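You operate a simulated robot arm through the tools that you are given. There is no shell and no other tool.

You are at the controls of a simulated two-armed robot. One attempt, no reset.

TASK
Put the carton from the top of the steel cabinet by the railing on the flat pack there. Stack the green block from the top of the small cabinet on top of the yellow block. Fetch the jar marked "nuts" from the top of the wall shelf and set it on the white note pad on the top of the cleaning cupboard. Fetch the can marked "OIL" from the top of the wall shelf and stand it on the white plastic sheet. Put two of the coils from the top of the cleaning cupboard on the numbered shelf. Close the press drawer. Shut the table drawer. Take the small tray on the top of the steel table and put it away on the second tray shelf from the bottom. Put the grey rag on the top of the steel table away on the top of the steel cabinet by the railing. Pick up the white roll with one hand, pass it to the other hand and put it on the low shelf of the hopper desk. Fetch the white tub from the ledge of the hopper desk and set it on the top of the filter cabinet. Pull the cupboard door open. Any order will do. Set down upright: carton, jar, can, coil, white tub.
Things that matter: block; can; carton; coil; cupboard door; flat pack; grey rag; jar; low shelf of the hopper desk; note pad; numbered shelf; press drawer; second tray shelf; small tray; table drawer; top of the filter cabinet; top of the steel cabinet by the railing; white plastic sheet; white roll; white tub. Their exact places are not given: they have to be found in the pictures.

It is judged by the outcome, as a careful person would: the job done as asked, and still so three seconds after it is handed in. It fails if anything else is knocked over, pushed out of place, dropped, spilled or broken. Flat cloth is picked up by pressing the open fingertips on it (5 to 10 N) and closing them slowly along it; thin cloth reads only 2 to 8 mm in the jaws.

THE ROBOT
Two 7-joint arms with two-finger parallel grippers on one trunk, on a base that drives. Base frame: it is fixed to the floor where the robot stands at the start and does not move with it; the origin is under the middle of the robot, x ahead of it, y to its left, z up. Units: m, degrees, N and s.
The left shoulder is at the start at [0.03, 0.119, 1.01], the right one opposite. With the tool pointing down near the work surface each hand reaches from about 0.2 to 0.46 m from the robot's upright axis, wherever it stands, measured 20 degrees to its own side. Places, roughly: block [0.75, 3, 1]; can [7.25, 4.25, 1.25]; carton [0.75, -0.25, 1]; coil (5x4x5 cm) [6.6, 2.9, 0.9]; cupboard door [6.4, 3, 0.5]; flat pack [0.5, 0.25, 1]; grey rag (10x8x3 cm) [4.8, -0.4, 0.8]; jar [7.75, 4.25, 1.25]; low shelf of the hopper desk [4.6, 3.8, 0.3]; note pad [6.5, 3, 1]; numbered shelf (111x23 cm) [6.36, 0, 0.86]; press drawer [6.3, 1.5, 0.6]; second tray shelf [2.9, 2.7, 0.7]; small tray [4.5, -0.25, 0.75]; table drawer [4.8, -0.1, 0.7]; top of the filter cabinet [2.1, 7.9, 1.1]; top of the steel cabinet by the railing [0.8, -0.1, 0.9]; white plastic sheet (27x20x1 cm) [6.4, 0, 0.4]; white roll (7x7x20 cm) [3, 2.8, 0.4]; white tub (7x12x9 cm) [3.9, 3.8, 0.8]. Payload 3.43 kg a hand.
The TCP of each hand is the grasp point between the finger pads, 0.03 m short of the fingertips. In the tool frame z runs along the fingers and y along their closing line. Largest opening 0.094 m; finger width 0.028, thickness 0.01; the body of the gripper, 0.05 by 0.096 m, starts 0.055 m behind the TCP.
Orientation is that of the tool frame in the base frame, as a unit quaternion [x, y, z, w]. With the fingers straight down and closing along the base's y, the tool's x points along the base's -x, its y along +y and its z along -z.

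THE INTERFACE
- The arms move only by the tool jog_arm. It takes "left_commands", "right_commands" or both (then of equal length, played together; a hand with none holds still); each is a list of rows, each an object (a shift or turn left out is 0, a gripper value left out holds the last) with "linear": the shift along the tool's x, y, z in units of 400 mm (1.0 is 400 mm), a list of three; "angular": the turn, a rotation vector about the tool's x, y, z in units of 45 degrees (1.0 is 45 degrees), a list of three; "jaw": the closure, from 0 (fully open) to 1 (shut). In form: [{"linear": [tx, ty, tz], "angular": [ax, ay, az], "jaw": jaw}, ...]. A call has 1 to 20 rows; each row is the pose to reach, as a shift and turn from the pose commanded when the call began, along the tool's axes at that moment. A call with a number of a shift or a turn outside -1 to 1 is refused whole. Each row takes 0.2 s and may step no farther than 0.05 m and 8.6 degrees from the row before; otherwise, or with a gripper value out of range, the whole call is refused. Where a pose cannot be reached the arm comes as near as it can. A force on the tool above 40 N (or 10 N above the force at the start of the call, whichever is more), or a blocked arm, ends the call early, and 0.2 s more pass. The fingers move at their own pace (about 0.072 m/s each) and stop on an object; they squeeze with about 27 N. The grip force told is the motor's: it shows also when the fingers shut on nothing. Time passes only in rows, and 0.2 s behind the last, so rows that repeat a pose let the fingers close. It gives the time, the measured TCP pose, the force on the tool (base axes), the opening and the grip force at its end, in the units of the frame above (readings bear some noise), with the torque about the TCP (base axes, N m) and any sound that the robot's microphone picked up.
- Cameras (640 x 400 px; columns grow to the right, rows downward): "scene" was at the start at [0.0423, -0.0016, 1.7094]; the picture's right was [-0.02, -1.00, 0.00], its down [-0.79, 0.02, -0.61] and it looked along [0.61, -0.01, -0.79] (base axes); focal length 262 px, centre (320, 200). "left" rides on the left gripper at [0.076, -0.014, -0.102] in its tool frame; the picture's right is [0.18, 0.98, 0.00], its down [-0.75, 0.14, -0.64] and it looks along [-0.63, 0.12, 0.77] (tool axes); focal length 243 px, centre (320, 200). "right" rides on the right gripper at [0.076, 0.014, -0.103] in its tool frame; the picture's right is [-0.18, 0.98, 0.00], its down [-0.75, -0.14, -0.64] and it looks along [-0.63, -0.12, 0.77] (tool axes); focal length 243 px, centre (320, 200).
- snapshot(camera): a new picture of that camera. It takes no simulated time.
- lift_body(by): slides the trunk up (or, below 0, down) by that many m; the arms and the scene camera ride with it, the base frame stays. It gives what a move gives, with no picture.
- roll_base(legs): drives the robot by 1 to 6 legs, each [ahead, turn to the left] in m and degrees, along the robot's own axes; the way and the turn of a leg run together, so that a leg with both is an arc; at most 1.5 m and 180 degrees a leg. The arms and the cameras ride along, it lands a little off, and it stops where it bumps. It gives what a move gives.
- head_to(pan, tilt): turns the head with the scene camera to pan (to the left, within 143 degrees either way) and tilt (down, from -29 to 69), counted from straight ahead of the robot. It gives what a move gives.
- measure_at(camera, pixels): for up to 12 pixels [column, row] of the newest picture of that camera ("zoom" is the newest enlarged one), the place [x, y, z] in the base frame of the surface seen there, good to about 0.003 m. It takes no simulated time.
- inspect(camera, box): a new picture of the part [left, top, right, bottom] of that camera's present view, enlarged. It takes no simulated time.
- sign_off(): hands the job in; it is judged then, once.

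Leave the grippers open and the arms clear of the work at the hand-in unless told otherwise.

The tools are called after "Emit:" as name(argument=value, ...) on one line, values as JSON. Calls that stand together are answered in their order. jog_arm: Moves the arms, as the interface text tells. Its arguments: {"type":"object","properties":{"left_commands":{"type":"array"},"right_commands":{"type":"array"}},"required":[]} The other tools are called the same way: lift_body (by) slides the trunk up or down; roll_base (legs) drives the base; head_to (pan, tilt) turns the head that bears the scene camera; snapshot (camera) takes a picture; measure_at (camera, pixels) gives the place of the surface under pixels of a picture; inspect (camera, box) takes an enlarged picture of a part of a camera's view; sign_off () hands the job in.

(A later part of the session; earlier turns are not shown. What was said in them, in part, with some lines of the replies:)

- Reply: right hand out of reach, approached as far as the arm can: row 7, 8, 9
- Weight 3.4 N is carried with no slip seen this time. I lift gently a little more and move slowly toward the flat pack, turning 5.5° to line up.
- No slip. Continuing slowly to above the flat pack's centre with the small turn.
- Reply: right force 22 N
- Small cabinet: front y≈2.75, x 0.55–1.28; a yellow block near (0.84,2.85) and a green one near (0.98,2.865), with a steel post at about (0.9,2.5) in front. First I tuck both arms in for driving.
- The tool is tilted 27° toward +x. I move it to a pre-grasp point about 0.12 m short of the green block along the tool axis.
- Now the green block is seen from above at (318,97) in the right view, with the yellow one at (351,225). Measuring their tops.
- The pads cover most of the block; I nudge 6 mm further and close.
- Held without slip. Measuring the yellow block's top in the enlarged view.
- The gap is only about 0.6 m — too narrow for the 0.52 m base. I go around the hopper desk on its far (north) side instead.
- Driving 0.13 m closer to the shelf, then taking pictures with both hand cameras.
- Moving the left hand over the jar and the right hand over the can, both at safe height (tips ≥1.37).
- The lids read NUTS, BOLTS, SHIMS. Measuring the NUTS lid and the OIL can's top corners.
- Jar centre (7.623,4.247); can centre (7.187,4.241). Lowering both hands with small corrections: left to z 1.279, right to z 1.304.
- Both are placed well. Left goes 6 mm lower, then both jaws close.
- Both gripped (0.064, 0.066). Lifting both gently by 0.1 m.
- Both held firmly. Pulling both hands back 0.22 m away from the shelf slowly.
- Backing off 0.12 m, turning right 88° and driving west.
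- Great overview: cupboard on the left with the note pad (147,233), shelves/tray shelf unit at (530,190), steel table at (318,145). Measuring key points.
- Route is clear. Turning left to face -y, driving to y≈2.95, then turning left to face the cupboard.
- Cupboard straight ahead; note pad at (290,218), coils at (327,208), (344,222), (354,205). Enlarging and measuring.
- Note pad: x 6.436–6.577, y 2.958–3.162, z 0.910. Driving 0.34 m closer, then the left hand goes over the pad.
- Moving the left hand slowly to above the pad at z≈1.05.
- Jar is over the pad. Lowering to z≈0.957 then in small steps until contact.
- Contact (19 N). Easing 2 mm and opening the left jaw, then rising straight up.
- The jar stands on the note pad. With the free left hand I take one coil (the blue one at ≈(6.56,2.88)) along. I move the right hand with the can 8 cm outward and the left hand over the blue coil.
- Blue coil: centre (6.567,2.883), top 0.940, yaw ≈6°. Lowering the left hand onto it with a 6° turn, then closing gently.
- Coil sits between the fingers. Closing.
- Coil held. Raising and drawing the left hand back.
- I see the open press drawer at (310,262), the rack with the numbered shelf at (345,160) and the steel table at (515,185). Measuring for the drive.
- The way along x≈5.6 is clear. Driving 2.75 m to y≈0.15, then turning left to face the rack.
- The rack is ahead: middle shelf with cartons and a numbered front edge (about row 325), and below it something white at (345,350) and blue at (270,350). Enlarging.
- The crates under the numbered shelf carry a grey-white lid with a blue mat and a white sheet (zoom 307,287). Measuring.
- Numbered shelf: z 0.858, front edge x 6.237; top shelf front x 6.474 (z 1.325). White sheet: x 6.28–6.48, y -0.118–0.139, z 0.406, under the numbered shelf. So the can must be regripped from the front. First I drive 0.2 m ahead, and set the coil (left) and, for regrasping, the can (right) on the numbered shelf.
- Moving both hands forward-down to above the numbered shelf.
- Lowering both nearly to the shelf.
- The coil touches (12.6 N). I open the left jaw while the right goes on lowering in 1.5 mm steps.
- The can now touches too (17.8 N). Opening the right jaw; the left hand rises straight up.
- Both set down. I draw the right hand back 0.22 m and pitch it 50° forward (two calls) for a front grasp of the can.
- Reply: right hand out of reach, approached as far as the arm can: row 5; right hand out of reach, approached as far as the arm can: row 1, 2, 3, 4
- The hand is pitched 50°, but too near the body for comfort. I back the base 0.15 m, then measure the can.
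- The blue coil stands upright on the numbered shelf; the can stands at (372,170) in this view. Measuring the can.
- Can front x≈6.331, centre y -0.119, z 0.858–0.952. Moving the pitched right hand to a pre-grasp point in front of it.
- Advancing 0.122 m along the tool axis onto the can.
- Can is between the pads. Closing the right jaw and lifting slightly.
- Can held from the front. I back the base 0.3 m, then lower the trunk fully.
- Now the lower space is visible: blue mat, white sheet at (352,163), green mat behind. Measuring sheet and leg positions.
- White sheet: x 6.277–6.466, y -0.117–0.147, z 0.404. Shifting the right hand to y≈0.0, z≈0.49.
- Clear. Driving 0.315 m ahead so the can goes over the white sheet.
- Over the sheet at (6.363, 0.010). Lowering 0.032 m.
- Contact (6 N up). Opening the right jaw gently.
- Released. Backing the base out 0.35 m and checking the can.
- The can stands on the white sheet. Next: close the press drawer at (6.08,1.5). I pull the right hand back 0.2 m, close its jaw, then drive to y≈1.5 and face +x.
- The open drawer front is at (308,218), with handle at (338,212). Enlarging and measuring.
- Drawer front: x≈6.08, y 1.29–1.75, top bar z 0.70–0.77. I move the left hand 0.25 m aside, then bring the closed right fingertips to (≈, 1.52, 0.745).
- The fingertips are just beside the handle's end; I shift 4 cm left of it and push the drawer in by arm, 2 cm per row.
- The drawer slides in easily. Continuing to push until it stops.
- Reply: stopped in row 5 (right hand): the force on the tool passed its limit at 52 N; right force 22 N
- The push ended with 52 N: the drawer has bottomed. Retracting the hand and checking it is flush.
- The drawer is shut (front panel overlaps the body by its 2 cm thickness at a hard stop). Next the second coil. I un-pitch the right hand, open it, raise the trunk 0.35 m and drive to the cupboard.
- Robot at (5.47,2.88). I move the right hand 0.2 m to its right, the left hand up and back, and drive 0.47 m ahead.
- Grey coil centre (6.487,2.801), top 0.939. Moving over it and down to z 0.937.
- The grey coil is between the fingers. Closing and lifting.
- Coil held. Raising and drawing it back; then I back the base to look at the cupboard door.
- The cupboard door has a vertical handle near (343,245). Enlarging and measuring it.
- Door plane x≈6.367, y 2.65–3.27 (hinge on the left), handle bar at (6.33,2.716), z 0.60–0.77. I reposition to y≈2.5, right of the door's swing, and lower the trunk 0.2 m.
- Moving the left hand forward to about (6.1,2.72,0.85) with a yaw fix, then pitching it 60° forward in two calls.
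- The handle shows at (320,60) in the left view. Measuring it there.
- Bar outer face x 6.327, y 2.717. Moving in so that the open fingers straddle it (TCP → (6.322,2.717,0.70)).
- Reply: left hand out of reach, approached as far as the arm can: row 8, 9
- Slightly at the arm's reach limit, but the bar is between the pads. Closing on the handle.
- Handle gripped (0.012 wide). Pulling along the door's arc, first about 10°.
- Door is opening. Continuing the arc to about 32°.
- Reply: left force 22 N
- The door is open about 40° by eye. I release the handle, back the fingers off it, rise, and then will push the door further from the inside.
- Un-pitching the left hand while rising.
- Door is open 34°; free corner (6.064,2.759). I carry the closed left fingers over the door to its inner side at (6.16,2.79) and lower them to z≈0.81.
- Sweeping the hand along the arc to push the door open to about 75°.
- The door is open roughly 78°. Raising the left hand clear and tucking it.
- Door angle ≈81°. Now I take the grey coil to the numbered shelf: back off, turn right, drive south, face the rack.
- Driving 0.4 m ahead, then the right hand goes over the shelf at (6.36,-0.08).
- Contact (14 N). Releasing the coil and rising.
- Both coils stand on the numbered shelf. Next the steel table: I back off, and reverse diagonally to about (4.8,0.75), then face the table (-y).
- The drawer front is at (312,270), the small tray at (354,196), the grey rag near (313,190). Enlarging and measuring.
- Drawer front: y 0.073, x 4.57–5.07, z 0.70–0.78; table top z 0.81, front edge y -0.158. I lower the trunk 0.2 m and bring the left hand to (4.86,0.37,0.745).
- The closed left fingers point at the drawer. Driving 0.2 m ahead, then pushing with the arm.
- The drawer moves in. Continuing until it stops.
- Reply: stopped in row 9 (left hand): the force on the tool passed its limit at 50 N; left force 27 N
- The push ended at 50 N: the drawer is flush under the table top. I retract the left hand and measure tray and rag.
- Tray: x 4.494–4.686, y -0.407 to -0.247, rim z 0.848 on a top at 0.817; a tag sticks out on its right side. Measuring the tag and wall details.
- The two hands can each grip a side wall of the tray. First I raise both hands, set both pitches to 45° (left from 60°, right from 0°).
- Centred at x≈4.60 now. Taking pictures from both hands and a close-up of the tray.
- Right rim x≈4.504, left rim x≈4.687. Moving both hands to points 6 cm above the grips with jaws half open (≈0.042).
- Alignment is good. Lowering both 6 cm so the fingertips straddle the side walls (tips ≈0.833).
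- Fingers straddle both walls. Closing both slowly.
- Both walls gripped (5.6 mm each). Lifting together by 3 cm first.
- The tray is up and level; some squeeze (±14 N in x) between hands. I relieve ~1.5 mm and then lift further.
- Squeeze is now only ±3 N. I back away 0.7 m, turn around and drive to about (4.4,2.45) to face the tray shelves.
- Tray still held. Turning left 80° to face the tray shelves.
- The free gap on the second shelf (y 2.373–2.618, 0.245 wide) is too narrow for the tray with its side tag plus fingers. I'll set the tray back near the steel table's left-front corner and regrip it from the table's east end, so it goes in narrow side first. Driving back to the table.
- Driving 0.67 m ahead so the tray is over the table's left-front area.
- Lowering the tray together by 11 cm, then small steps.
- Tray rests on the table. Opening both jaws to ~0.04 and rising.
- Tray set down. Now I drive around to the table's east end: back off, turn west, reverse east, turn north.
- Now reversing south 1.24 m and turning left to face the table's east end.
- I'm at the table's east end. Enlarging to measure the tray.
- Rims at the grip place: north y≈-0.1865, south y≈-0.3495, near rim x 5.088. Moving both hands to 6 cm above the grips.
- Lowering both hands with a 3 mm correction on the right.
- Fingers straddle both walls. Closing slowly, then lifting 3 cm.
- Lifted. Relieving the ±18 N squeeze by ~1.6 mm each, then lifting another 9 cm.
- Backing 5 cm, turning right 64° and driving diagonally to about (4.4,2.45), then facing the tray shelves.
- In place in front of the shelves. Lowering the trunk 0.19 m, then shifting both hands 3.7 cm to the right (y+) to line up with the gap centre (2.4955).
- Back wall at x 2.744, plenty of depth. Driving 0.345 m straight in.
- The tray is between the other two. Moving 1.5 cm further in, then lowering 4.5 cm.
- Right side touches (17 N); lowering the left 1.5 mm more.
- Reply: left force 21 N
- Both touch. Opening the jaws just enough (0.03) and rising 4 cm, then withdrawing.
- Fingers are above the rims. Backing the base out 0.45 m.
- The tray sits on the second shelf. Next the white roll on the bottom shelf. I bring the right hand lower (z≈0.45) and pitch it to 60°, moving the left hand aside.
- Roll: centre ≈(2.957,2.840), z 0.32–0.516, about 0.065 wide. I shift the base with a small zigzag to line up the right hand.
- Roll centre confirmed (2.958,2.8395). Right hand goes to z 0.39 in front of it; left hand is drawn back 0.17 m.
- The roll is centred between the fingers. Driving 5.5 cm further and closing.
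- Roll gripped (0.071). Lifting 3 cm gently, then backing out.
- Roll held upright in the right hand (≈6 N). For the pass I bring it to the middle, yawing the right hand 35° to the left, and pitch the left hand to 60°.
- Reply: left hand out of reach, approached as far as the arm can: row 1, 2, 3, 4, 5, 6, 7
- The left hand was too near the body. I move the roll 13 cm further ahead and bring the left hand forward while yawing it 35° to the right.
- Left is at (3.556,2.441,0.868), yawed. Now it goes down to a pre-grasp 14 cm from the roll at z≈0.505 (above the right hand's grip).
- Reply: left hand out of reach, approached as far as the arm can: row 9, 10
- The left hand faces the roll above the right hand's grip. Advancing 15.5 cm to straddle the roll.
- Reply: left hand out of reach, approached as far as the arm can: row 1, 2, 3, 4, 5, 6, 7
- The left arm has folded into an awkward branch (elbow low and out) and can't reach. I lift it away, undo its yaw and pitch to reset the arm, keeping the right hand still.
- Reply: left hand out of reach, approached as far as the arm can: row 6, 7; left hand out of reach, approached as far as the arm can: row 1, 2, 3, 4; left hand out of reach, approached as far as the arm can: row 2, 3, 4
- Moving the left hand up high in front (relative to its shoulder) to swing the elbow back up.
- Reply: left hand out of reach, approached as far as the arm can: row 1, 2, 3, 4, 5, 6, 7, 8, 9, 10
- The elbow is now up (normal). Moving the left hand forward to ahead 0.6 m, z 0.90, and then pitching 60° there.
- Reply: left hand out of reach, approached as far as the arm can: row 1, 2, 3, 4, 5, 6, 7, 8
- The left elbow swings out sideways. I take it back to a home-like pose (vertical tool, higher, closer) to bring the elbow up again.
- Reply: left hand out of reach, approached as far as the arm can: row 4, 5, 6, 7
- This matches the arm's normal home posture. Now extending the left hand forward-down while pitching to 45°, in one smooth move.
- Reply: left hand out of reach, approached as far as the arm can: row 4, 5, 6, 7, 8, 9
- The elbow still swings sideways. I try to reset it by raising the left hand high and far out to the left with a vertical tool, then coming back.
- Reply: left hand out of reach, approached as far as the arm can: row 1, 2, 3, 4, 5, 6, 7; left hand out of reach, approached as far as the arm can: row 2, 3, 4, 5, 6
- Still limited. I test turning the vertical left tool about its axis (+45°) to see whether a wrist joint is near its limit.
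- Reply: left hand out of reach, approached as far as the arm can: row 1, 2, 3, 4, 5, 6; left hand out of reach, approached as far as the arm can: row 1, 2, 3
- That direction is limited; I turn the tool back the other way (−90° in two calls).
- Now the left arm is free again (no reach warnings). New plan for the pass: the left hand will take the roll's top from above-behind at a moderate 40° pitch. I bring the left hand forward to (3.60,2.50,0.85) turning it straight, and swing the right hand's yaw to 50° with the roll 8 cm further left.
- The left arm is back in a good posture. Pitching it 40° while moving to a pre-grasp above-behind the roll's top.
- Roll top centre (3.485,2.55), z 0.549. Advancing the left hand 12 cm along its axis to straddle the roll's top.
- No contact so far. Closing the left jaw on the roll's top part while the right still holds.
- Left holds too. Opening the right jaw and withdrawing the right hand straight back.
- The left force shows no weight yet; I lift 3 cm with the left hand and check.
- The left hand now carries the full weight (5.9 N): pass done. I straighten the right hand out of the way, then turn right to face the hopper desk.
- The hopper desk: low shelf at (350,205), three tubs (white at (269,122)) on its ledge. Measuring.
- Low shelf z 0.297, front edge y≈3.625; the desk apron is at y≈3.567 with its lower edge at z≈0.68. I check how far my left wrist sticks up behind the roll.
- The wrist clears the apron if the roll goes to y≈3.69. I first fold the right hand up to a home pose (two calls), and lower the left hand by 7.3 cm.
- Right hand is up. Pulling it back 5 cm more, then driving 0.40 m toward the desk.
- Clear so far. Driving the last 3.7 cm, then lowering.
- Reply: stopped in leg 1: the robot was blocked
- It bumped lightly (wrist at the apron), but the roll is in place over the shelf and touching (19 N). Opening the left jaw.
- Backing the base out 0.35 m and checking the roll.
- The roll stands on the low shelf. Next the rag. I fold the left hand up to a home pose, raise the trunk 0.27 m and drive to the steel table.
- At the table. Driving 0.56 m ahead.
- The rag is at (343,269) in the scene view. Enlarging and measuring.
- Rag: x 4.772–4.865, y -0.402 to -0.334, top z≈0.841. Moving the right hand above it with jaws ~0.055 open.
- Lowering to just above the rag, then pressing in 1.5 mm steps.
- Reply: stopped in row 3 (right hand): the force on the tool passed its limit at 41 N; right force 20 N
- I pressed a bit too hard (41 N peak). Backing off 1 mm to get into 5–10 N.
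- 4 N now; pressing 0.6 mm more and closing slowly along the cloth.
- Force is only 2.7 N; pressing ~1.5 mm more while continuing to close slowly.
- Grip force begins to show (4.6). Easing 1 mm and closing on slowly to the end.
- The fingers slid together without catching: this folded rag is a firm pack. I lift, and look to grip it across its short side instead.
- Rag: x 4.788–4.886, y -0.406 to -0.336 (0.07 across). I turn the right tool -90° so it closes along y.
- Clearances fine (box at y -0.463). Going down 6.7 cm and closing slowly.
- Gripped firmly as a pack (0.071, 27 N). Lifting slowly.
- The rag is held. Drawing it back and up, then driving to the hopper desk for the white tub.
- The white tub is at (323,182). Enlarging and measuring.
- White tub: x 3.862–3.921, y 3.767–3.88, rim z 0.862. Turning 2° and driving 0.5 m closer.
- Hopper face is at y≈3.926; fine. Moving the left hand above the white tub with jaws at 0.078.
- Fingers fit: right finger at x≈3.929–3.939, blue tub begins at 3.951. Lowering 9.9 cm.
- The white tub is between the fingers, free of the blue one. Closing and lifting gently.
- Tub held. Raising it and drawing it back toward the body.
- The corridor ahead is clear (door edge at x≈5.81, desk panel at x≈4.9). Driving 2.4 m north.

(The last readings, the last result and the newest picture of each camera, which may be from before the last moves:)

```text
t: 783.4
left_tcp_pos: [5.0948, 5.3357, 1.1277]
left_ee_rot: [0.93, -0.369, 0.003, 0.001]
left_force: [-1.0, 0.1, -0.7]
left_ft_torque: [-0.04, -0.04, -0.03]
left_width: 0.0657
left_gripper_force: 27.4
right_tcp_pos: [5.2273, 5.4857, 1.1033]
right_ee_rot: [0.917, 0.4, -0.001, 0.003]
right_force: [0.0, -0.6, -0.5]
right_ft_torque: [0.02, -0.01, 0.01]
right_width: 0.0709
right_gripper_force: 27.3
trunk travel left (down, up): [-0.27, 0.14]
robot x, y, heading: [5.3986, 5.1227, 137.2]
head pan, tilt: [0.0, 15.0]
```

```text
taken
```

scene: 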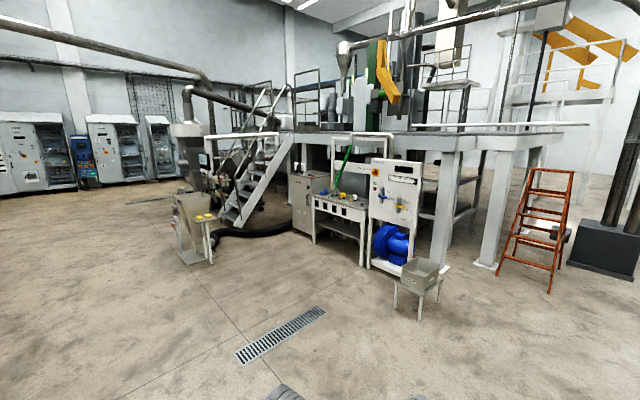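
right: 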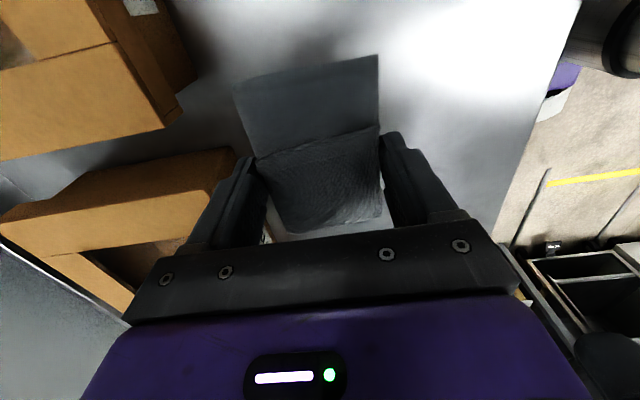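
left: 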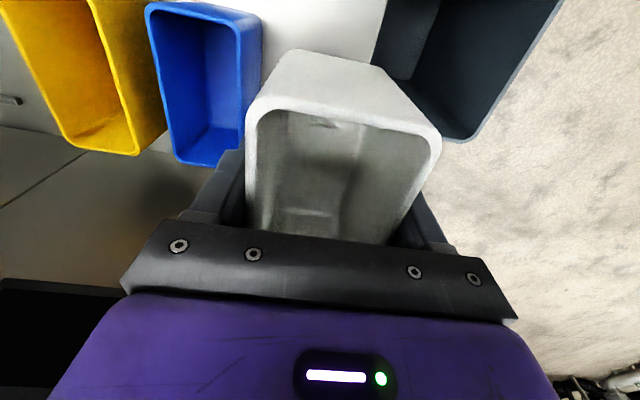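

The filter cabinet should be near (305,200). Enlarging that area.

Emit:
inspect(camera="scene", box=[230, 130, 430, 290])

Emit:
measure_at(camera="scene", pixels=[[305, 175], [292, 178], [325, 180], [305, 230], [320, 232], [315, 180], [340, 200], [360, 262], [415, 300], [190, 260], [240, 235], [370, 265]])

```text
2.50 times, centred on (330, 210) of scene
```

zoom: 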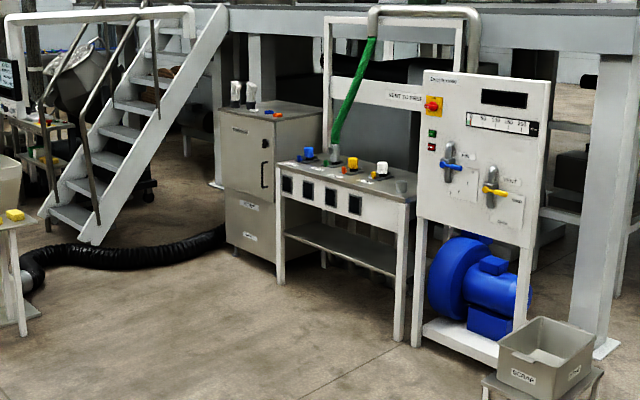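

```text
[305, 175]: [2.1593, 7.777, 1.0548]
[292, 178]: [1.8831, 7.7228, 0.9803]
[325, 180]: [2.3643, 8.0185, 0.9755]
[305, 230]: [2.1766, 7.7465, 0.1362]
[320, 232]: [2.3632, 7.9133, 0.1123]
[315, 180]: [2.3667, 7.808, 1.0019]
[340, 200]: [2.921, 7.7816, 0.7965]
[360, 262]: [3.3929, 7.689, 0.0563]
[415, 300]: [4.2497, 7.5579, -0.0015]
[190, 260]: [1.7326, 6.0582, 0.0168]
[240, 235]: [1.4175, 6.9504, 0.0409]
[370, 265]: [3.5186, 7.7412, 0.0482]
```

Filter cabinet: front y≈7.73, x 1.87–2.37, top z≈1.05. A black hose lies to its left and a small stand near (1.73,6.06). Measuring those for a safe path.

Emit:
measure_at(camera="scene", pixels=[[212, 262], [213, 220], [200, 240], [180, 262], [232, 238], [260, 234], [285, 228], [275, 250], [250, 345], [395, 290], [440, 300]])

```text
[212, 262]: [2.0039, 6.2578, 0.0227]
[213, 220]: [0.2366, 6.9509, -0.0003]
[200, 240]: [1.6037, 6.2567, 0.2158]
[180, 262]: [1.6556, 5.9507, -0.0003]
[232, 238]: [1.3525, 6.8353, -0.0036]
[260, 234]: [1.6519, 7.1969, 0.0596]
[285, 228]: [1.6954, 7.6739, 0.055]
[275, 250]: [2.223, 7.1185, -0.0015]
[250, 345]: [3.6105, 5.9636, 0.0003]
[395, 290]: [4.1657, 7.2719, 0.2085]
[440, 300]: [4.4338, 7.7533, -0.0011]
```

Path is clear: hose at x≤1.7, stand leg at (2.0,6.26). Driving to about (2.45,6.55), then turning toward the cabinet.

Emit:
roll_base(legs=[[0, 17], [1.5, 0], [1.5, 0], [0.27, 0], [0, -60]])

Emit:
lift_body(by=0.14)

Emit:
head_to(pan=0, tilt=35)

Emit:
snapshot(camera="scene")

```text
t: 803.0
left_tcp_pos: [2.3765, 6.9095, 1.1297]
left_ee_rot: [0.722, -0.692, 0.001, 0.002]
left_force: [0.6, -0.1, -1.1]
left_ft_torque: [-0.02, -0.02, 0.0]
left_width: 0.0659
left_gripper_force: 27.2
right_tcp_pos: [2.5773, 6.9264, 1.1049]
right_ee_rot: [1.0, 0.024, -0.003, 0.002]
right_force: [0.2, -0.9, 0.4]
right_ft_torque: [0.0, 0.01, 0.01]
right_width: 0.0711
right_gripper_force: 27.3
trunk travel left (down, up): [-0.27, 0.14]
robot x, y, heading: [2.4495, 6.5488, 93.2]
head pan, tilt: [0.0, 15.0]
```

```text
t: 804.7
left_tcp_pos: [2.377, 6.9096, 1.2682]
left_ee_rot: [0.722, -0.691, 0.001, 0.002]
left_force: [0.2, 0.0, -0.7]
left_ft_torque: [0.0, 0.01, -0.03]
left_width: 0.0656
left_gripper_force: 27.4
right_tcp_pos: [2.5773, 6.9256, 1.2438]
right_ee_rot: [1.0, 0.023, -0.001, 0.002]
right_force: [-0.7, 0.5, -1.1]
right_ft_torque: [-0.02, 0.0, 0.01]
right_width: 0.071
right_gripper_force: 26.7
trunk travel left (down, up): [-0.41, 0.0]
robot x, y, heading: [2.4427, 6.5484, 93.0]
head pan, tilt: [0.0, 15.0]
```

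```text
t: 805.5
left_tcp_pos: [2.378, 6.9097, 1.2687]
left_ee_rot: [0.722, -0.692, 0.001, 0.003]
left_force: [0.6, -0.2, -0.6]
left_ft_torque: [0.0, 0.03, 0.03]
left_width: 0.0658
left_gripper_force: 27.1
right_tcp_pos: [2.5782, 6.9255, 1.2442]
right_ee_rot: [1.0, 0.024, -0.002, 0.003]
right_force: [0.1, 0.1, -0.6]
right_ft_torque: [0.01, -0.03, -0.02]
right_width: 0.0712
right_gripper_force: 26.6
trunk travel left (down, up): [-0.41, 0.0]
robot x, y, heading: [2.4479, 6.5498, 93.2]
head pan, tilt: [0.0, 35.0]
```

```text
taken
```

scene: 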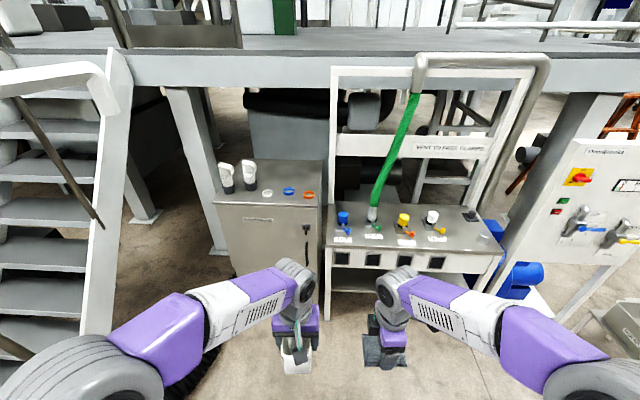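

Now I see the filter cabinet at (268,200) with two bottles and some small discs on top. Enlarging and measuring its top.

Emit:
inspect(camera="scene", box=[195, 140, 345, 240])

```text
4.00 times, centred on (270, 190) of scene
```

zoom: 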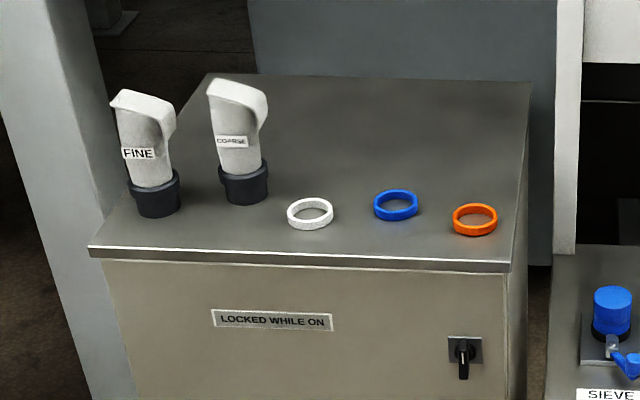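

Emit:
measure_at(camera="zoom", pixels=[[92, 248], [505, 265], [528, 85], [210, 78], [350, 140], [310, 215], [395, 207], [475, 222], [155, 200], [245, 190], [430, 140], [350, 95]])

```text
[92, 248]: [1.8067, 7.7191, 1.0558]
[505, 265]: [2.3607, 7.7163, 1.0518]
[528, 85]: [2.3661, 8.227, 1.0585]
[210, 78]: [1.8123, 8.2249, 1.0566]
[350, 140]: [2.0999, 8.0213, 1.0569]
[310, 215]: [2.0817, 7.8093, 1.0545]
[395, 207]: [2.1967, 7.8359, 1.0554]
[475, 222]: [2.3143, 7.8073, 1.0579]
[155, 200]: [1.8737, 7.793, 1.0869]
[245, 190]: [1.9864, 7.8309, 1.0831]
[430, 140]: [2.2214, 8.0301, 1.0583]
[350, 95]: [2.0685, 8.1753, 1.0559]
```

Free area on top behind the rings (y≥7.92). I check the white frame post beside the cabinet, since my right hand will be near it.

Emit:
measure_at(camera="scene", pixels=[[333, 100], [332, 150], [331, 190], [333, 75], [345, 120], [385, 190], [372, 205], [340, 240], [412, 100], [400, 218]])

```text
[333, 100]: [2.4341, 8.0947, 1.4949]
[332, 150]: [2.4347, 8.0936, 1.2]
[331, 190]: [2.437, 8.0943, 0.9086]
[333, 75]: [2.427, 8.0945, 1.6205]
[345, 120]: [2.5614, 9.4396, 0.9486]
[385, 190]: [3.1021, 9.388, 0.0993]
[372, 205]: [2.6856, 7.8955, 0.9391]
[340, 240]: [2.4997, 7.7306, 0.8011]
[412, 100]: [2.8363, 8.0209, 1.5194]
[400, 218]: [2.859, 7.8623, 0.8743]
```

Post is at y≈8.09, well clear. Driving up to the cabinet.

Emit:
roll_base(legs=[[0, 6.5], [0.85, 0], [0, -9.5]])

Emit:
snapshot(camera="scene")

```text
t: 811.3
left_tcp_pos: [2.2488, 7.7658, 1.2684]
left_ee_rot: [-0.705, 0.709, -0.001, -0.002]
left_force: [0.0, 0.2, -1.2]
left_ft_torque: [-0.02, -0.04, 0.01]
left_width: 0.066
left_gripper_force: 26.8
right_tcp_pos: [2.4502, 7.7711, 1.2439]
right_ee_rot: [1.0, -0.001, -0.003, 0.003]
right_force: [0.4, 0.1, -0.8]
right_ft_torque: [0.02, 0.03, 0.01]
right_width: 0.0707
right_gripper_force: 27.5
trunk travel left (down, up): [-0.41, 0.0]
robot x, y, heading: [2.3007, 7.3994, 90.4]
head pan, tilt: [0.0, 35.0]
```

```text
taken
```

scene: 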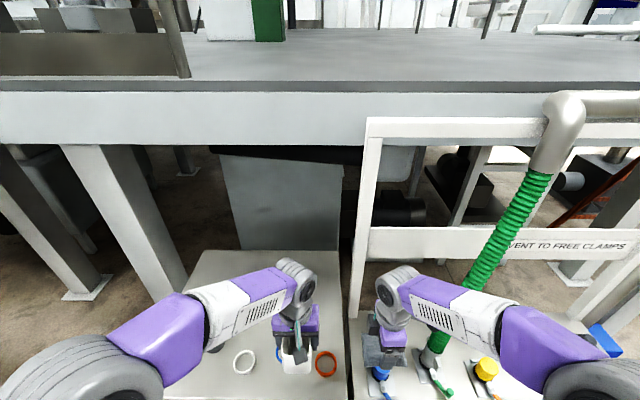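

Moving the tub forward to (2.20,7.977) at the same height.

Emit:
jog_arm(left_commands=[{"linear": [-0.03, 0.008, 0]}, {"linear": [-0.09, 0.022, 0]}, {"linear": [-0.16, 0.038, 0]}, {"linear": [-0.23, 0.054, 0]}, {"linear": [-0.3, 0.07, 0]}, {"linear": [-0.37, 0.086, 0]}, {"linear": [-0.44, 0.102, 0]}, {"linear": [-0.5, 0.116, 0]}, {"linear": [-0.5275, 0.1225, 0]}, {"linear": [-0.5275, 0.1225, 0]}])

Emit:
snapshot(camera="left")

Emit:
inspect(camera="scene", box=[190, 220, 390, 400])

```text
t: 813.5
left_tcp_pos: [2.2002, 7.9776, 1.2665]
left_ee_rot: [-0.705, 0.71, -0.002, -0.003]
left_force: [0.5, -0.3, -1.5]
left_ft_torque: [-0.02, -0.02, -0.01]
left_width: 0.0659
left_gripper_force: 26.4
right_tcp_pos: [2.4501, 7.7708, 1.2444]
right_ee_rot: [1.0, -0.002, -0.001, 0.002]
right_force: [-1.3, 0.7, -0.7]
right_ft_torque: [-0.02, -0.02, 0.02]
right_width: 0.0708
right_gripper_force: 26.6
trunk travel left (down, up): [-0.41, 0.0]
robot x, y, heading: [2.2989, 7.4023, 90.4]
head pan, tilt: [0.0, 35.0]
```

```text
taken
```

left: 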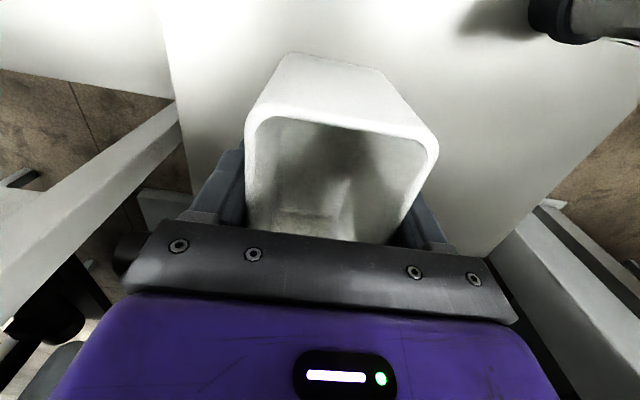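

```text
2.22 times, centred on (290, 310) of scene
```

zoom: 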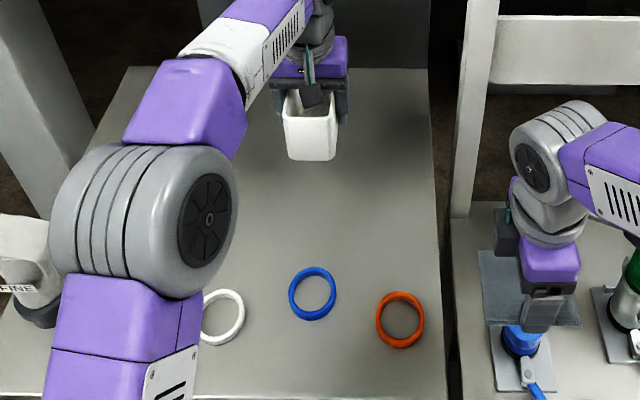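

Clear place below. Lowering 14.8 cm, then small steps.

Emit:
jog_arm(left_commands=[{"linear": [0, 0, 0.05]}, {"linear": [0, 0, 0.12]}, {"linear": [0, 0, 0.19]}, {"linear": [0, 0, 0.26]}, {"linear": [0, 0, 0.32]}, {"linear": [0, 0, 0.355]}, {"linear": [0, 0, 0.37]}, {"linear": [0, 0, 0.37]}])

Emit:
jog_arm(left_commands=[{"linear": [0, 0, 0.005]}, {"linear": [0, 0, 0.01]}, {"linear": [0, 0, 0.014]}, {"linear": [0, 0, 0.014]}])

```text
t: 815.3
left_tcp_pos: [2.2018, 7.9766, 1.1176]
left_ee_rot: [-0.705, 0.709, -0.002, -0.004]
left_force: [0.0, 0.2, -1.1]
left_ft_torque: [-0.02, -0.02, -0.01]
left_width: 0.0656
left_gripper_force: 27.0
right_tcp_pos: [2.449, 7.771, 1.2443]
right_ee_rot: [1.0, 0.0, -0.002, 0.002]
right_force: [-0.3, -0.7, -0.2]
right_ft_torque: [0.03, 0.01, -0.01]
right_width: 0.071
right_gripper_force: 26.8
trunk travel left (down, up): [-0.41, 0.0]
robot x, y, heading: [2.3018, 7.4019, 90.3]
head pan, tilt: [0.0, 35.0]
```

```text
t: 816.3
left_tcp_pos: [2.2015, 7.9761, 1.1134]
left_ee_rot: [-0.705, 0.709, 0.0, -0.003]
left_force: [-1.2, -0.6, -0.9]
left_ft_torque: [-0.02, -0.04, -0.03]
left_width: 0.0657
left_gripper_force: 27.2
right_tcp_pos: [2.4505, 7.772, 1.2447]
right_ee_rot: [1.0, 0.0, -0.002, 0.002]
right_force: [0.2, -1.0, -0.2]
right_ft_torque: [-0.01, 0.0, 0.0]
right_width: 0.0707
right_gripper_force: 26.8
trunk travel left (down, up): [-0.41, 0.0]
robot x, y, heading: [2.3021, 7.3979, 90.3]
head pan, tilt: [0.0, 35.0]
```

Emit:
jog_arm(left_commands=[{"linear": [0, 0, 0.005]}, {"linear": [0, 0, 0.009]}, {"linear": [0, 0, 0.009]}])

```text
t: 817.1
left_tcp_pos: [2.2011, 7.9773, 1.1098]
left_ee_rot: [-0.705, 0.709, 0.0, -0.002]
left_force: [0.0, 2.0, 8.9]
left_ft_torque: [-0.34, -0.12, -0.01]
left_width: 0.0658
left_gripper_force: 26.9
right_tcp_pos: [2.4493, 7.7703, 1.2451]
right_ee_rot: [1.0, 0.0, -0.001, 0.003]
right_force: [0.6, -0.7, -0.4]
right_ft_torque: [-0.01, 0.01, 0.02]
right_width: 0.0709
right_gripper_force: 27.5
trunk travel left (down, up): [-0.41, 0.0]
robot x, y, heading: [2.3015, 7.4014, 90.6]
head pan, tilt: [0.0, 35.0]
```

Contact (9 N). Opening the left jaw and rising.

Emit:
jog_arm(left_commands=[{"linear": [0, 0, -0.002]}, {"linear": [0, 0, -0.002], "jaw": 0.27}, {"linear": [0, 0, -0.002], "jaw": 0.15}, {"linear": [0, 0, -0.002], "jaw": 0.1}, {"linear": [0, 0, -0.002], "jaw": 0.1}, {"linear": [0, 0, -0.04]}, {"linear": [0, 0, -0.1]}, {"linear": [0, 0, -0.18]}, {"linear": [0, 0, -0.27]}, {"linear": [0, 0, -0.36]}])

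Emit:
jog_arm(left_commands=[{"linear": [0.1, 0, 0]}, {"linear": [0.2, 0, 0]}, {"linear": [0.3, 0, 0]}, {"linear": [0.4, 0, 0]}, {"linear": [0.5, 0, 0]}])

Emit:
inspect(camera="scene", box=[160, 200, 400, 400])

```text
t: 819.3
left_tcp_pos: [2.2036, 7.9743, 1.2554]
left_ee_rot: [-0.705, 0.71, -0.001, -0.003]
left_force: [0.1, -0.2, 0.3]
left_ft_torque: [-0.02, 0.02, 0.01]
left_width: 0.0844
left_gripper_force: 0.1
right_tcp_pos: [2.4491, 7.771, 1.245]
right_ee_rot: [1.0, -0.001, -0.003, 0.003]
right_force: [0.1, -0.2, 1.1]
right_ft_torque: [-0.03, 0.02, 0.02]
right_width: 0.0706
right_gripper_force: 27.1
trunk travel left (down, up): [-0.41, 0.0]
robot x, y, heading: [2.2996, 7.3959, 90.2]
head pan, tilt: [0.0, 35.0]
```

```text
t: 820.5
left_tcp_pos: [2.1997, 7.7731, 1.2573]
left_ee_rot: [-0.705, 0.709, -0.001, -0.002]
left_force: [0.2, -0.7, 0.0]
left_ft_torque: [0.04, 0.0, 0.02]
left_width: 0.0845
left_gripper_force: 0.0
right_tcp_pos: [2.4491, 7.7703, 1.2441]
right_ee_rot: [1.0, -0.002, -0.001, 0.003]
right_force: [-0.6, -0.8, -0.3]
right_ft_torque: [0.02, -0.01, 0.02]
right_width: 0.071
right_gripper_force: 27.1
trunk travel left (down, up): [-0.41, 0.0]
robot x, y, heading: [2.3041, 7.4004, 90.3]
head pan, tilt: [0.0, 35.0]
```

```text
2.00 times, centred on (280, 300) of scene
```

zoom: 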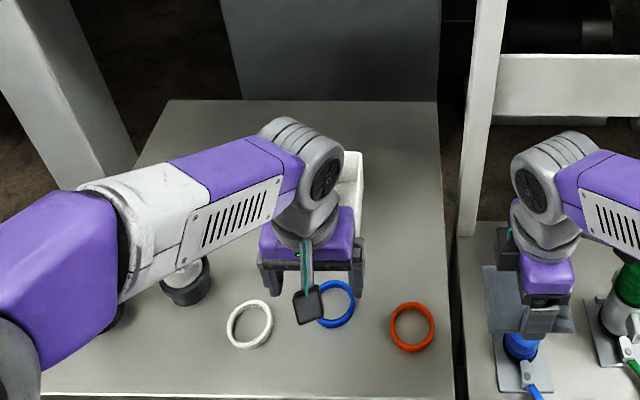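

Backing off to view the result.

Emit:
roll_base(legs=[[0, 7], [-0.7, 0]])

Emit:
inspect(camera="scene", box=[230, 130, 430, 290])

```text
t: 825.0
left_tcp_pos: [2.2465, 7.0585, 1.2572]
left_ee_rot: [0.749, -0.663, 0.001, 0.003]
left_force: [-0.4, 0.3, -0.1]
left_ft_torque: [-0.01, 0.0, -0.04]
left_width: 0.085
left_gripper_force: 0.1
right_tcp_pos: [2.4946, 7.0843, 1.2451]
right_ee_rot: [0.998, 0.063, -0.002, 0.002]
right_force: [-0.6, 0.1, -0.5]
right_ft_torque: [0.0, -0.01, 0.0]
right_width: 0.071
right_gripper_force: 26.5
trunk travel left (down, up): [-0.41, 0.0]
robot x, y, heading: [2.3974, 6.7012, 97.7]
head pan, tilt: [0.0, 35.0]
```

```text
2.50 times, centred on (330, 210) of scene
```

zoom: 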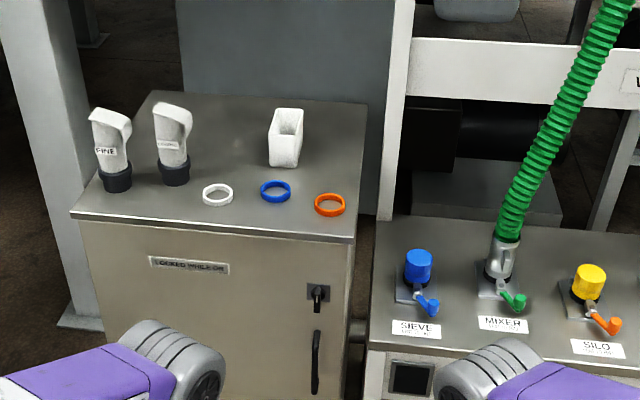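

The tub stands upright on the filter cabinet. Now the last item, the rag: driving back toward the first cabinet around the red cabinet.

Emit:
roll_base(legs=[[-1.4, 0], [0, 102], [1.5, 0], [1.5, 0], [0.6, 0]])

Emit:
head_to(pan=60, tilt=30)

Emit:
snapshot(camera="scene")

```text
t: 853.4
left_tcp_pos: [-1.0446, 3.7105, 1.2577]
left_ee_rot: [0.982, 0.188, 0.003, 0.0]
left_force: [0.3, 0.5, 0.3]
left_ft_torque: [0.0, 0.02, 0.0]
left_width: 0.0847
left_gripper_force: 0.3
right_tcp_pos: [-1.134, 3.9424, 1.2442]
right_ee_rot: [0.56, 0.829, 0.0, 0.003]
right_force: [-0.5, 0.6, -0.4]
right_ft_torque: [0.0, -0.01, 0.0]
right_width: 0.0709
right_gripper_force: 26.9
trunk travel left (down, up): [-0.41, 0.0]
robot x, y, heading: [-0.7326, 3.9455, -157.4]
head pan, tilt: [0.0, 35.0]
```

```text
t: 854.7
left_tcp_pos: [-1.0454, 3.7098, 1.2571]
left_ee_rot: [0.982, 0.189, 0.002, 0.0]
left_force: [-0.6, -0.5, 0.6]
left_ft_torque: [0.03, 0.01, -0.01]
left_width: 0.0845
left_gripper_force: 0.1
right_tcp_pos: [-1.1336, 3.9421, 1.244]
right_ee_rot: [0.559, 0.829, 0.001, 0.003]
right_force: [-0.1, -0.1, -1.4]
right_ft_torque: [-0.02, -0.01, 0.03]
right_width: 0.071
right_gripper_force: 26.3
trunk travel left (down, up): [-0.41, 0.0]
robot x, y, heading: [-0.7368, 3.9452, -157.6]
head pan, tilt: [60.0, 30.0]
```

```text
taken
```

scene: 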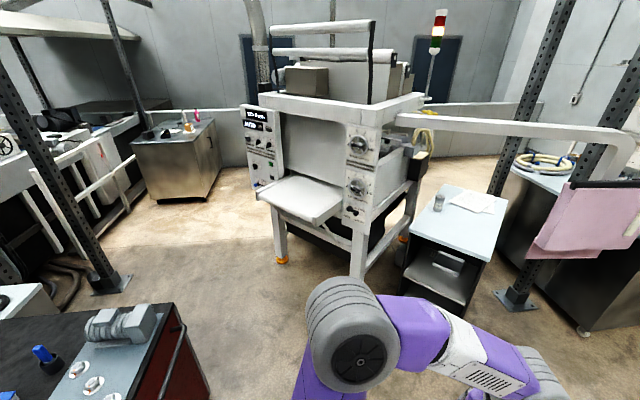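

I check the machine's protruding tray and leg before passing it.

Emit:
measure_at(camera="scene", pixels=[[258, 193], [315, 222], [345, 210], [282, 262], [355, 275], [410, 240], [240, 150], [105, 285], [130, 285], [185, 330], [470, 300], [290, 180]])

```text
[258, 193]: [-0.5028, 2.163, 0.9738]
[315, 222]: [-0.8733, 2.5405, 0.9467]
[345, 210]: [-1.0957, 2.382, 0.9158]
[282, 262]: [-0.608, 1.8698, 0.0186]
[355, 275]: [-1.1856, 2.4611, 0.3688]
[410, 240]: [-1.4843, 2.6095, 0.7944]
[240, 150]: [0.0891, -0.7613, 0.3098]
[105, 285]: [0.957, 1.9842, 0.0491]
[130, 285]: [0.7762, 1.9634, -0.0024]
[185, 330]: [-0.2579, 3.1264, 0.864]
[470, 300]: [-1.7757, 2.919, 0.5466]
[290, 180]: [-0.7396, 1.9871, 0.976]
```

Path planned between the red cabinet's handle (-0.26,3.13) and the machine tray (-0.50,2.16). Driving.

Emit:
roll_base(legs=[[0, 77.3], [1.11, 0], [0, 36.3], [1.38, 0], [0, -66]])

Emit:
head_to(pan=0, tilt=30)

Emit:
snapshot(camera="scene")

```text
t: 874.7
left_tcp_pos: [0.3449, 1.5038, 1.2579]
left_ee_rot: [0.828, 0.561, 0.002, 0.0]
left_force: [0.8, 0.4, 0.4]
left_ft_torque: [-0.01, -0.03, -0.03]
left_width: 0.0846
left_gripper_force: 0.3
right_tcp_pos: [0.115, 1.599, 1.2447]
right_ee_rot: [0.186, 0.983, 0.002, 0.002]
right_force: [-0.7, 0.3, -0.7]
right_ft_torque: [0.03, -0.01, -0.01]
right_width: 0.071
right_gripper_force: 27.2
trunk travel left (down, up): [-0.41, 0.0]
robot x, y, heading: [0.3874, 1.8929, -110.8]
head pan, tilt: [60.0, 30.0]
```

```text
t: 876.0
left_tcp_pos: [0.3441, 1.5035, 1.2572]
left_ee_rot: [0.827, 0.562, 0.003, -0.001]
left_force: [0.0, 0.1, -0.6]
left_ft_torque: [-0.04, 0.02, -0.02]
left_width: 0.0846
left_gripper_force: 0.1
right_tcp_pos: [0.1137, 1.5986, 1.2444]
right_ee_rot: [0.186, 0.982, 0.003, 0.002]
right_force: [-0.1, 0.0, -0.2]
right_ft_torque: [-0.04, 0.02, 0.0]
right_width: 0.0707
right_gripper_force: 26.8
trunk travel left (down, up): [-0.41, 0.0]
robot x, y, heading: [0.3871, 1.8866, -111.1]
head pan, tilt: [0.0, 30.0]
```

```text
taken
```

scene: 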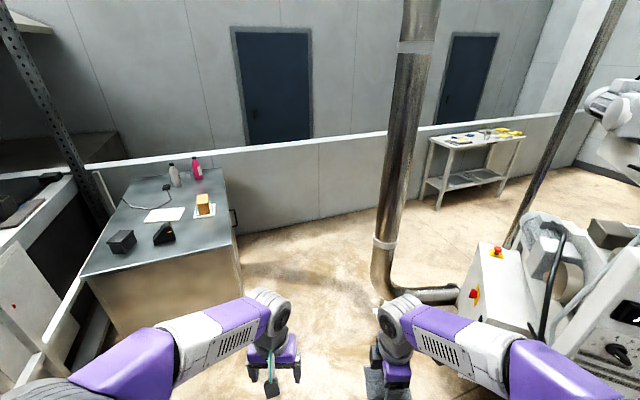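

Driving the last stretch along heading -109° to about (-0.26,0), then facing the cabinet.

Emit:
roll_base(legs=[[0, 2], [1.5, 0], [0.5, 0], [0, 109.2]])

Emit:
head_to(pan=0, tilt=50)

Emit:
snapshot(camera="scene")

```text
t: 890.8
left_tcp_pos: [0.0831, 0.075, 1.257]
left_ee_rot: [0.04, 0.999, 0.001, -0.003]
left_force: [0.1, -1.0, -0.6]
left_ft_torque: [-0.02, -0.01, 0.04]
left_width: 0.0847
left_gripper_force: 0.0
right_tcp_pos: [0.0603, -0.1727, 1.2445]
right_ee_rot: [-0.68, 0.733, 0.003, 0.0]
right_force: [-0.4, 0.1, 0.8]
right_ft_torque: [0.02, -0.01, -0.03]
right_width: 0.071
right_gripper_force: 26.9
trunk travel left (down, up): [-0.41, 0.0]
robot x, y, heading: [-0.2973, 0.0032, -3.8]
head pan, tilt: [0.0, 30.0]
```

```text
t: 891.7
left_tcp_pos: [0.0829, 0.0767, 1.2571]
left_ee_rot: [0.04, 0.999, 0.0, -0.002]
left_force: [0.6, -0.7, -0.8]
left_ft_torque: [-0.02, -0.01, -0.01]
left_width: 0.0845
left_gripper_force: 0.1
right_tcp_pos: [0.0602, -0.1729, 1.2444]
right_ee_rot: [-0.68, 0.733, 0.003, -0.001]
right_force: [1.0, -0.5, -0.4]
right_ft_torque: [0.0, -0.02, 0.0]
right_width: 0.071
right_gripper_force: 26.9
trunk travel left (down, up): [-0.41, 0.0]
robot x, y, heading: [-0.2993, 0.004, -3.7]
head pan, tilt: [0.0, 50.0]
```

```text
taken
```

scene: 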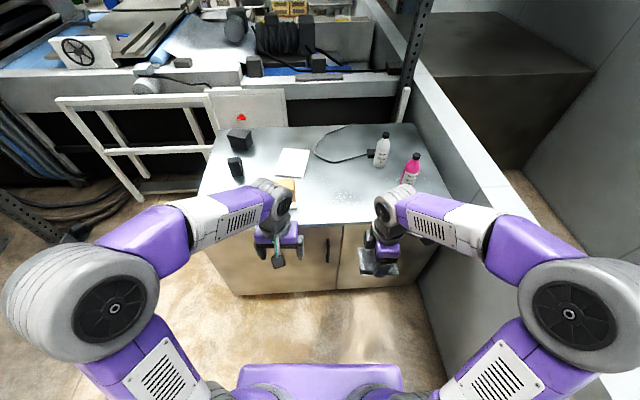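

Facing the cabinet. The free spot is about (0.54,-0.16). Straightening 3.7° and driving 0.36 m ahead.

Emit:
roll_base(legs=[[0, 3.7], [0.36, 0]])

Emit:
snapshot(camera="scene")

Emit:
snapshot(camera="right")

```text
t: 894.4
left_tcp_pos: [0.4341, 0.0979, 1.2583]
left_ee_rot: [0.008, 1.0, 0.001, -0.003]
left_force: [0.1, 0.4, 0.6]
left_ft_torque: [0.01, 0.01, 0.01]
left_width: 0.0844
left_gripper_force: 0.0
right_tcp_pos: [0.427, -0.1509, 1.2447]
right_ee_rot: [-0.702, 0.712, 0.003, -0.001]
right_force: [0.7, -0.2, -0.5]
right_ft_torque: [-0.01, 0.01, -0.01]
right_width: 0.071
right_gripper_force: 27.3
trunk travel left (down, up): [-0.41, 0.0]
robot x, y, heading: [0.0594, -0.0002, -0.4]
head pan, tilt: [0.0, 50.0]
```

```text
taken
```

scene: 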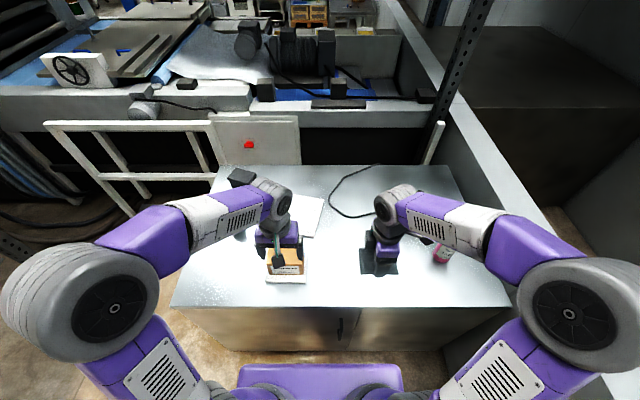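

```text
taken
```

right: 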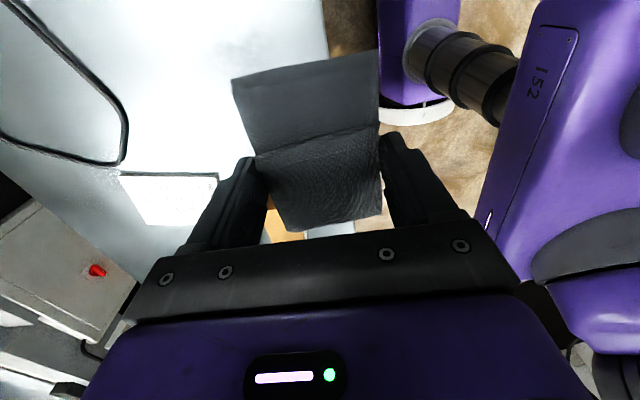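

Moving the rag forward and down to about (0.55,-0.17), z 0.945.

Emit:
jog_arm(right_commands=[{"linear": [0.005, -0.04, 0.04]}, {"linear": [0.012, -0.09, 0.12]}, {"linear": [0.02, -0.14, 0.21]}, {"linear": [0.026, -0.19, 0.3]}, {"linear": [0.032, -0.24, 0.39]}, {"linear": [0.038, -0.28, 0.48]}, {"linear": [0.043, -0.308, 0.57]}, {"linear": [0.043, -0.308, 0.66]}, {"linear": [0.043, -0.308, 0.73]}, {"linear": [0.043, -0.308, 0.75]}, {"linear": [0.043, -0.308, 0.75]}])

Emit:
inspect(camera="scene", box=[220, 160, 480, 310])

```text
t: 896.8
left_tcp_pos: [0.435, 0.0983, 1.2575]
left_ee_rot: [0.009, 1.0, 0.001, -0.003]
left_force: [-0.1, -0.1, -0.2]
left_ft_torque: [-0.06, -0.01, -0.01]
left_width: 0.0845
left_gripper_force: 0.1
right_tcp_pos: [0.5489, -0.169, 0.9439]
right_ee_rot: [-0.702, 0.712, 0.004, 0.0]
right_force: [-0.5, 0.0, -0.8]
right_ft_torque: [0.01, -0.01, 0.01]
right_width: 0.0708
right_gripper_force: 27.0
trunk travel left (down, up): [-0.41, 0.0]
robot x, y, heading: [0.0593, -0.0019, -0.1]
head pan, tilt: [0.0, 50.0]
```

```text
2.46 times, centred on (350, 235) of scene
```

zoom: 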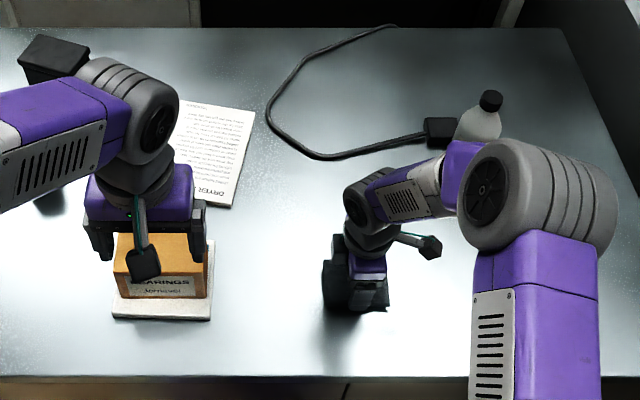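

Clear spot. Lowering the rag in small steps until contact.

Emit:
jog_arm(right_commands=[{"linear": [0, 0, 0.01]}, {"linear": [0, 0, 0.018]}, {"linear": [0, 0, 0.024]}, {"linear": [0, 0, 0.028]}, {"linear": [0, 0, 0.028]}])

```text
t: 898.0
left_tcp_pos: [0.4341, 0.0985, 1.2575]
left_ee_rot: [0.009, 1.0, 0.001, -0.003]
left_force: [1.0, -0.7, 0.1]
left_ft_torque: [-0.02, 0.0, -0.03]
left_width: 0.0848
left_gripper_force: 0.1
right_tcp_pos: [0.5502, -0.1689, 0.9325]
right_ee_rot: [-0.702, 0.712, 0.002, 0.0]
right_force: [-0.6, -1.1, 7.0]
right_ft_torque: [-0.15, -0.25, -0.02]
right_width: 0.0707
right_gripper_force: 26.8
trunk travel left (down, up): [-0.41, 0.0]
robot x, y, heading: [0.0592, -0.002, -0.5]
head pan, tilt: [0.0, 50.0]
```

Contact (7 N). Opening and rising straight up, then drawing the hand back.

Emit:
jog_arm(right_commands=[{"jaw": 0.22}, {"jaw": 0.12}, {"jaw": 0}, {"jaw": 0}, {"linear": [0, 0, -0.03]}, {"linear": [0, 0, -0.08]}, {"linear": [0, 0, -0.16]}, {"linear": [0, 0, -0.25]}, {"linear": [0, 0, -0.35]}, {"linear": [0, 0, -0.45]}, {"linear": [0, 0, -0.55]}])

Emit:
jog_arm(right_commands=[{"linear": [0.02, 0.08, 0]}, {"linear": [0.04, 0.16, 0]}, {"linear": [0.06, 0.25, 0]}, {"linear": [0.1, 0.34, 0]}], left_commands=[{"jaw": 0}, {"jaw": 0}, {"jaw": 0}, {"jaw": 0}])

Emit:
roll_base(legs=[[-0.4, 0]])

Emit:
snapshot(camera="scene")

Emit:
inspect(camera="scene", box=[180, 120, 460, 280])

```text
t: 900.4
left_tcp_pos: [0.4346, 0.0975, 1.2579]
left_ee_rot: [0.009, 1.0, 0.001, -0.003]
left_force: [-0.3, 0.3, -0.2]
left_ft_torque: [0.04, -0.04, 0.01]
left_width: 0.0847
left_gripper_force: 0.1
right_tcp_pos: [0.5512, -0.1697, 1.153]
right_ee_rot: [-0.703, 0.712, 0.003, 0.0]
right_force: [-0.6, 0.2, 0.6]
right_ft_torque: [0.01, -0.01, -0.02]
right_width: 0.0942
right_gripper_force: 0.0
trunk travel left (down, up): [-0.41, 0.0]
robot x, y, heading: [0.0611, 0.0047, -0.5]
head pan, tilt: [0.0, 50.0]
```

```text
t: 901.4
left_tcp_pos: [0.4318, 0.0965, 1.2586]
left_ee_rot: [0.009, 1.0, 0.001, -0.002]
left_force: [-1.2, -0.8, 0.2]
left_ft_torque: [0.01, -0.04, -0.03]
left_width: 0.094
left_gripper_force: 0.1
right_tcp_pos: [0.4128, -0.2091, 1.1536]
right_ee_rot: [-0.703, 0.711, 0.003, 0.001]
right_force: [0.2, 0.1, -0.4]
right_ft_torque: [0.0, 0.01, -0.01]
right_width: 0.0939
right_gripper_force: 0.1
trunk travel left (down, up): [-0.41, 0.0]
robot x, y, heading: [0.0603, 0.0031, -0.0]
head pan, tilt: [0.0, 50.0]
```

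```text
t: 903.9
left_tcp_pos: [0.0403, 0.0991, 1.2564]
left_ee_rot: [0.008, 1.0, 0.0, -0.002]
left_force: [-0.5, -0.4, 0.4]
left_ft_torque: [-0.01, 0.02, -0.01]
left_width: 0.0943
left_gripper_force: 0.0
right_tcp_pos: [0.0185, -0.2074, 1.1531]
right_ee_rot: [-0.703, 0.711, 0.003, -0.001]
right_force: [0.5, -0.2, -0.4]
right_ft_torque: [0.02, -0.02, -0.01]
right_width: 0.0942
right_gripper_force: 0.0
trunk travel left (down, up): [-0.41, 0.0]
robot x, y, heading: [-0.3373, 0.0041, 0.1]
head pan, tilt: [0.0, 50.0]
```

```text
taken
```

scene: 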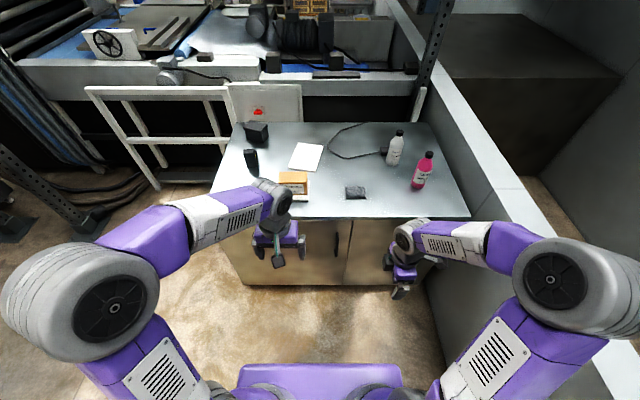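

```text
2.29 times, centred on (320, 200) of scene
```

zoom: 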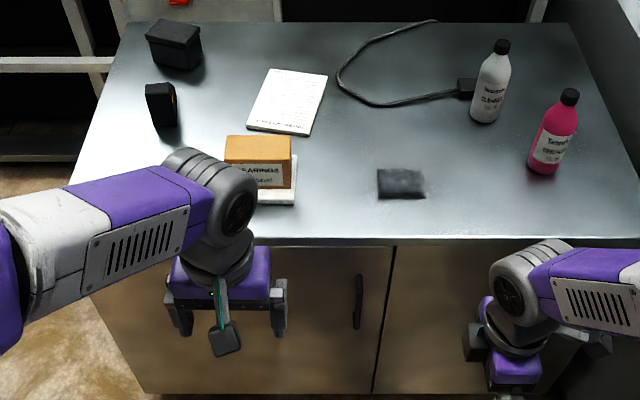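

The rag lies on the steel cabinet; carton still on the flat pack. A final check of the block stack from here.

Emit:
head_to(pan=68, tilt=18)

Emit:
inspect(camera="scene", box=[260, 150, 400, 250])

```text
t: 905.3
left_tcp_pos: [0.0382, 0.1, 1.2568]
left_ee_rot: [0.007, 1.0, 0.0, -0.003]
left_force: [-0.1, 0.7, 0.1]
left_ft_torque: [0.0, 0.0, 0.02]
left_width: 0.0941
left_gripper_force: 0.0
right_tcp_pos: [0.0181, -0.2071, 1.1539]
right_ee_rot: [-0.702, 0.712, 0.003, 0.0]
right_force: [-0.6, 0.2, 0.9]
right_ft_torque: [0.01, 0.02, 0.0]
right_width: 0.094
right_gripper_force: 0.1
trunk travel left (down, up): [-0.41, 0.0]
robot x, y, heading: [-0.3424, -0.0007, -0.1]
head pan, tilt: [68.0, 18.0]
```

```text
4.00 times, centred on (330, 200) of scene
```

zoom: 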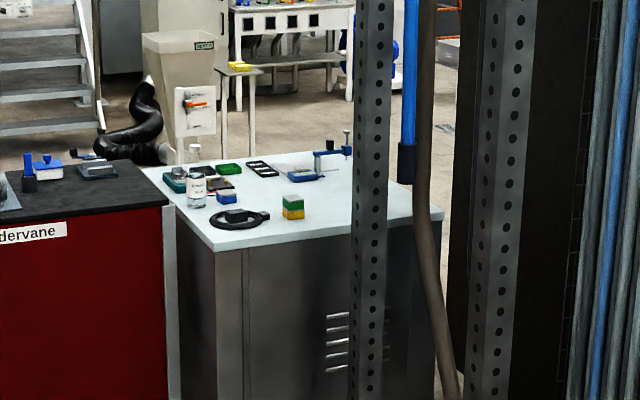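

The green block stands on the yellow one at (292,207). All twelve jobs are done, both grippers are open and the arms are clear. Handing in.

Emit:
sign_off()

```text
The job is handed in.
```

I did all twelve jobs and handed the work in; I don't have a verdict on it. Both grippers were open and the arms clear at hand-in.

| Job | Where it stood when I last looked |
|---|---|
| Carton | Upright on the MESH flat pack, on the steel cabinet by the railing |
| Green block | On top of the yellow block; checked again just before hand-in |
| NUTS jar | Upright on the note pad, on the cleaning cupboard |
| OIL can | Upright on the white plastic sheet under the numbered shelf |
| Two coils (blue and grey) | Upright on the numbered shelf |
| Press drawer | Pushed in until it stopped, about flush |
| Table drawer | Pushed in until it stopped, about flush |
| Small tray | On the second tray shelf from the bottom, tag end to the back |
| Grey rag | On top of the steel cabinet by the railing |
| White roll | Passed from right hand to left, then stood upright on the low shelf of the hopper desk |
| White tub | Upright on the filter cabinet, behind the rings |
| Cupboard door | Open about 81° |

Four things did not go cleanly:
- **Carton:** on the first lift it slid about 6 cm in the grip. I set it back down and gripped it again before moving it.
- **Rag:** my first attempt pressed too hard (41 N at the peak, against the 5–10 N you gave) and pushed it about 2 cm. It behaved like a firm folded pack, so I picked it up by its sides.
- **Small tray:** with its side tag it would not fit the gap on the shelf as first held. I set it down on the steel table again and gripped it from the table's end.
- **Hopper desk:** the robot was blocked while setting down the roll, most likely my wrist against the desk's front edge. Nothing looked out of place in the next picture.
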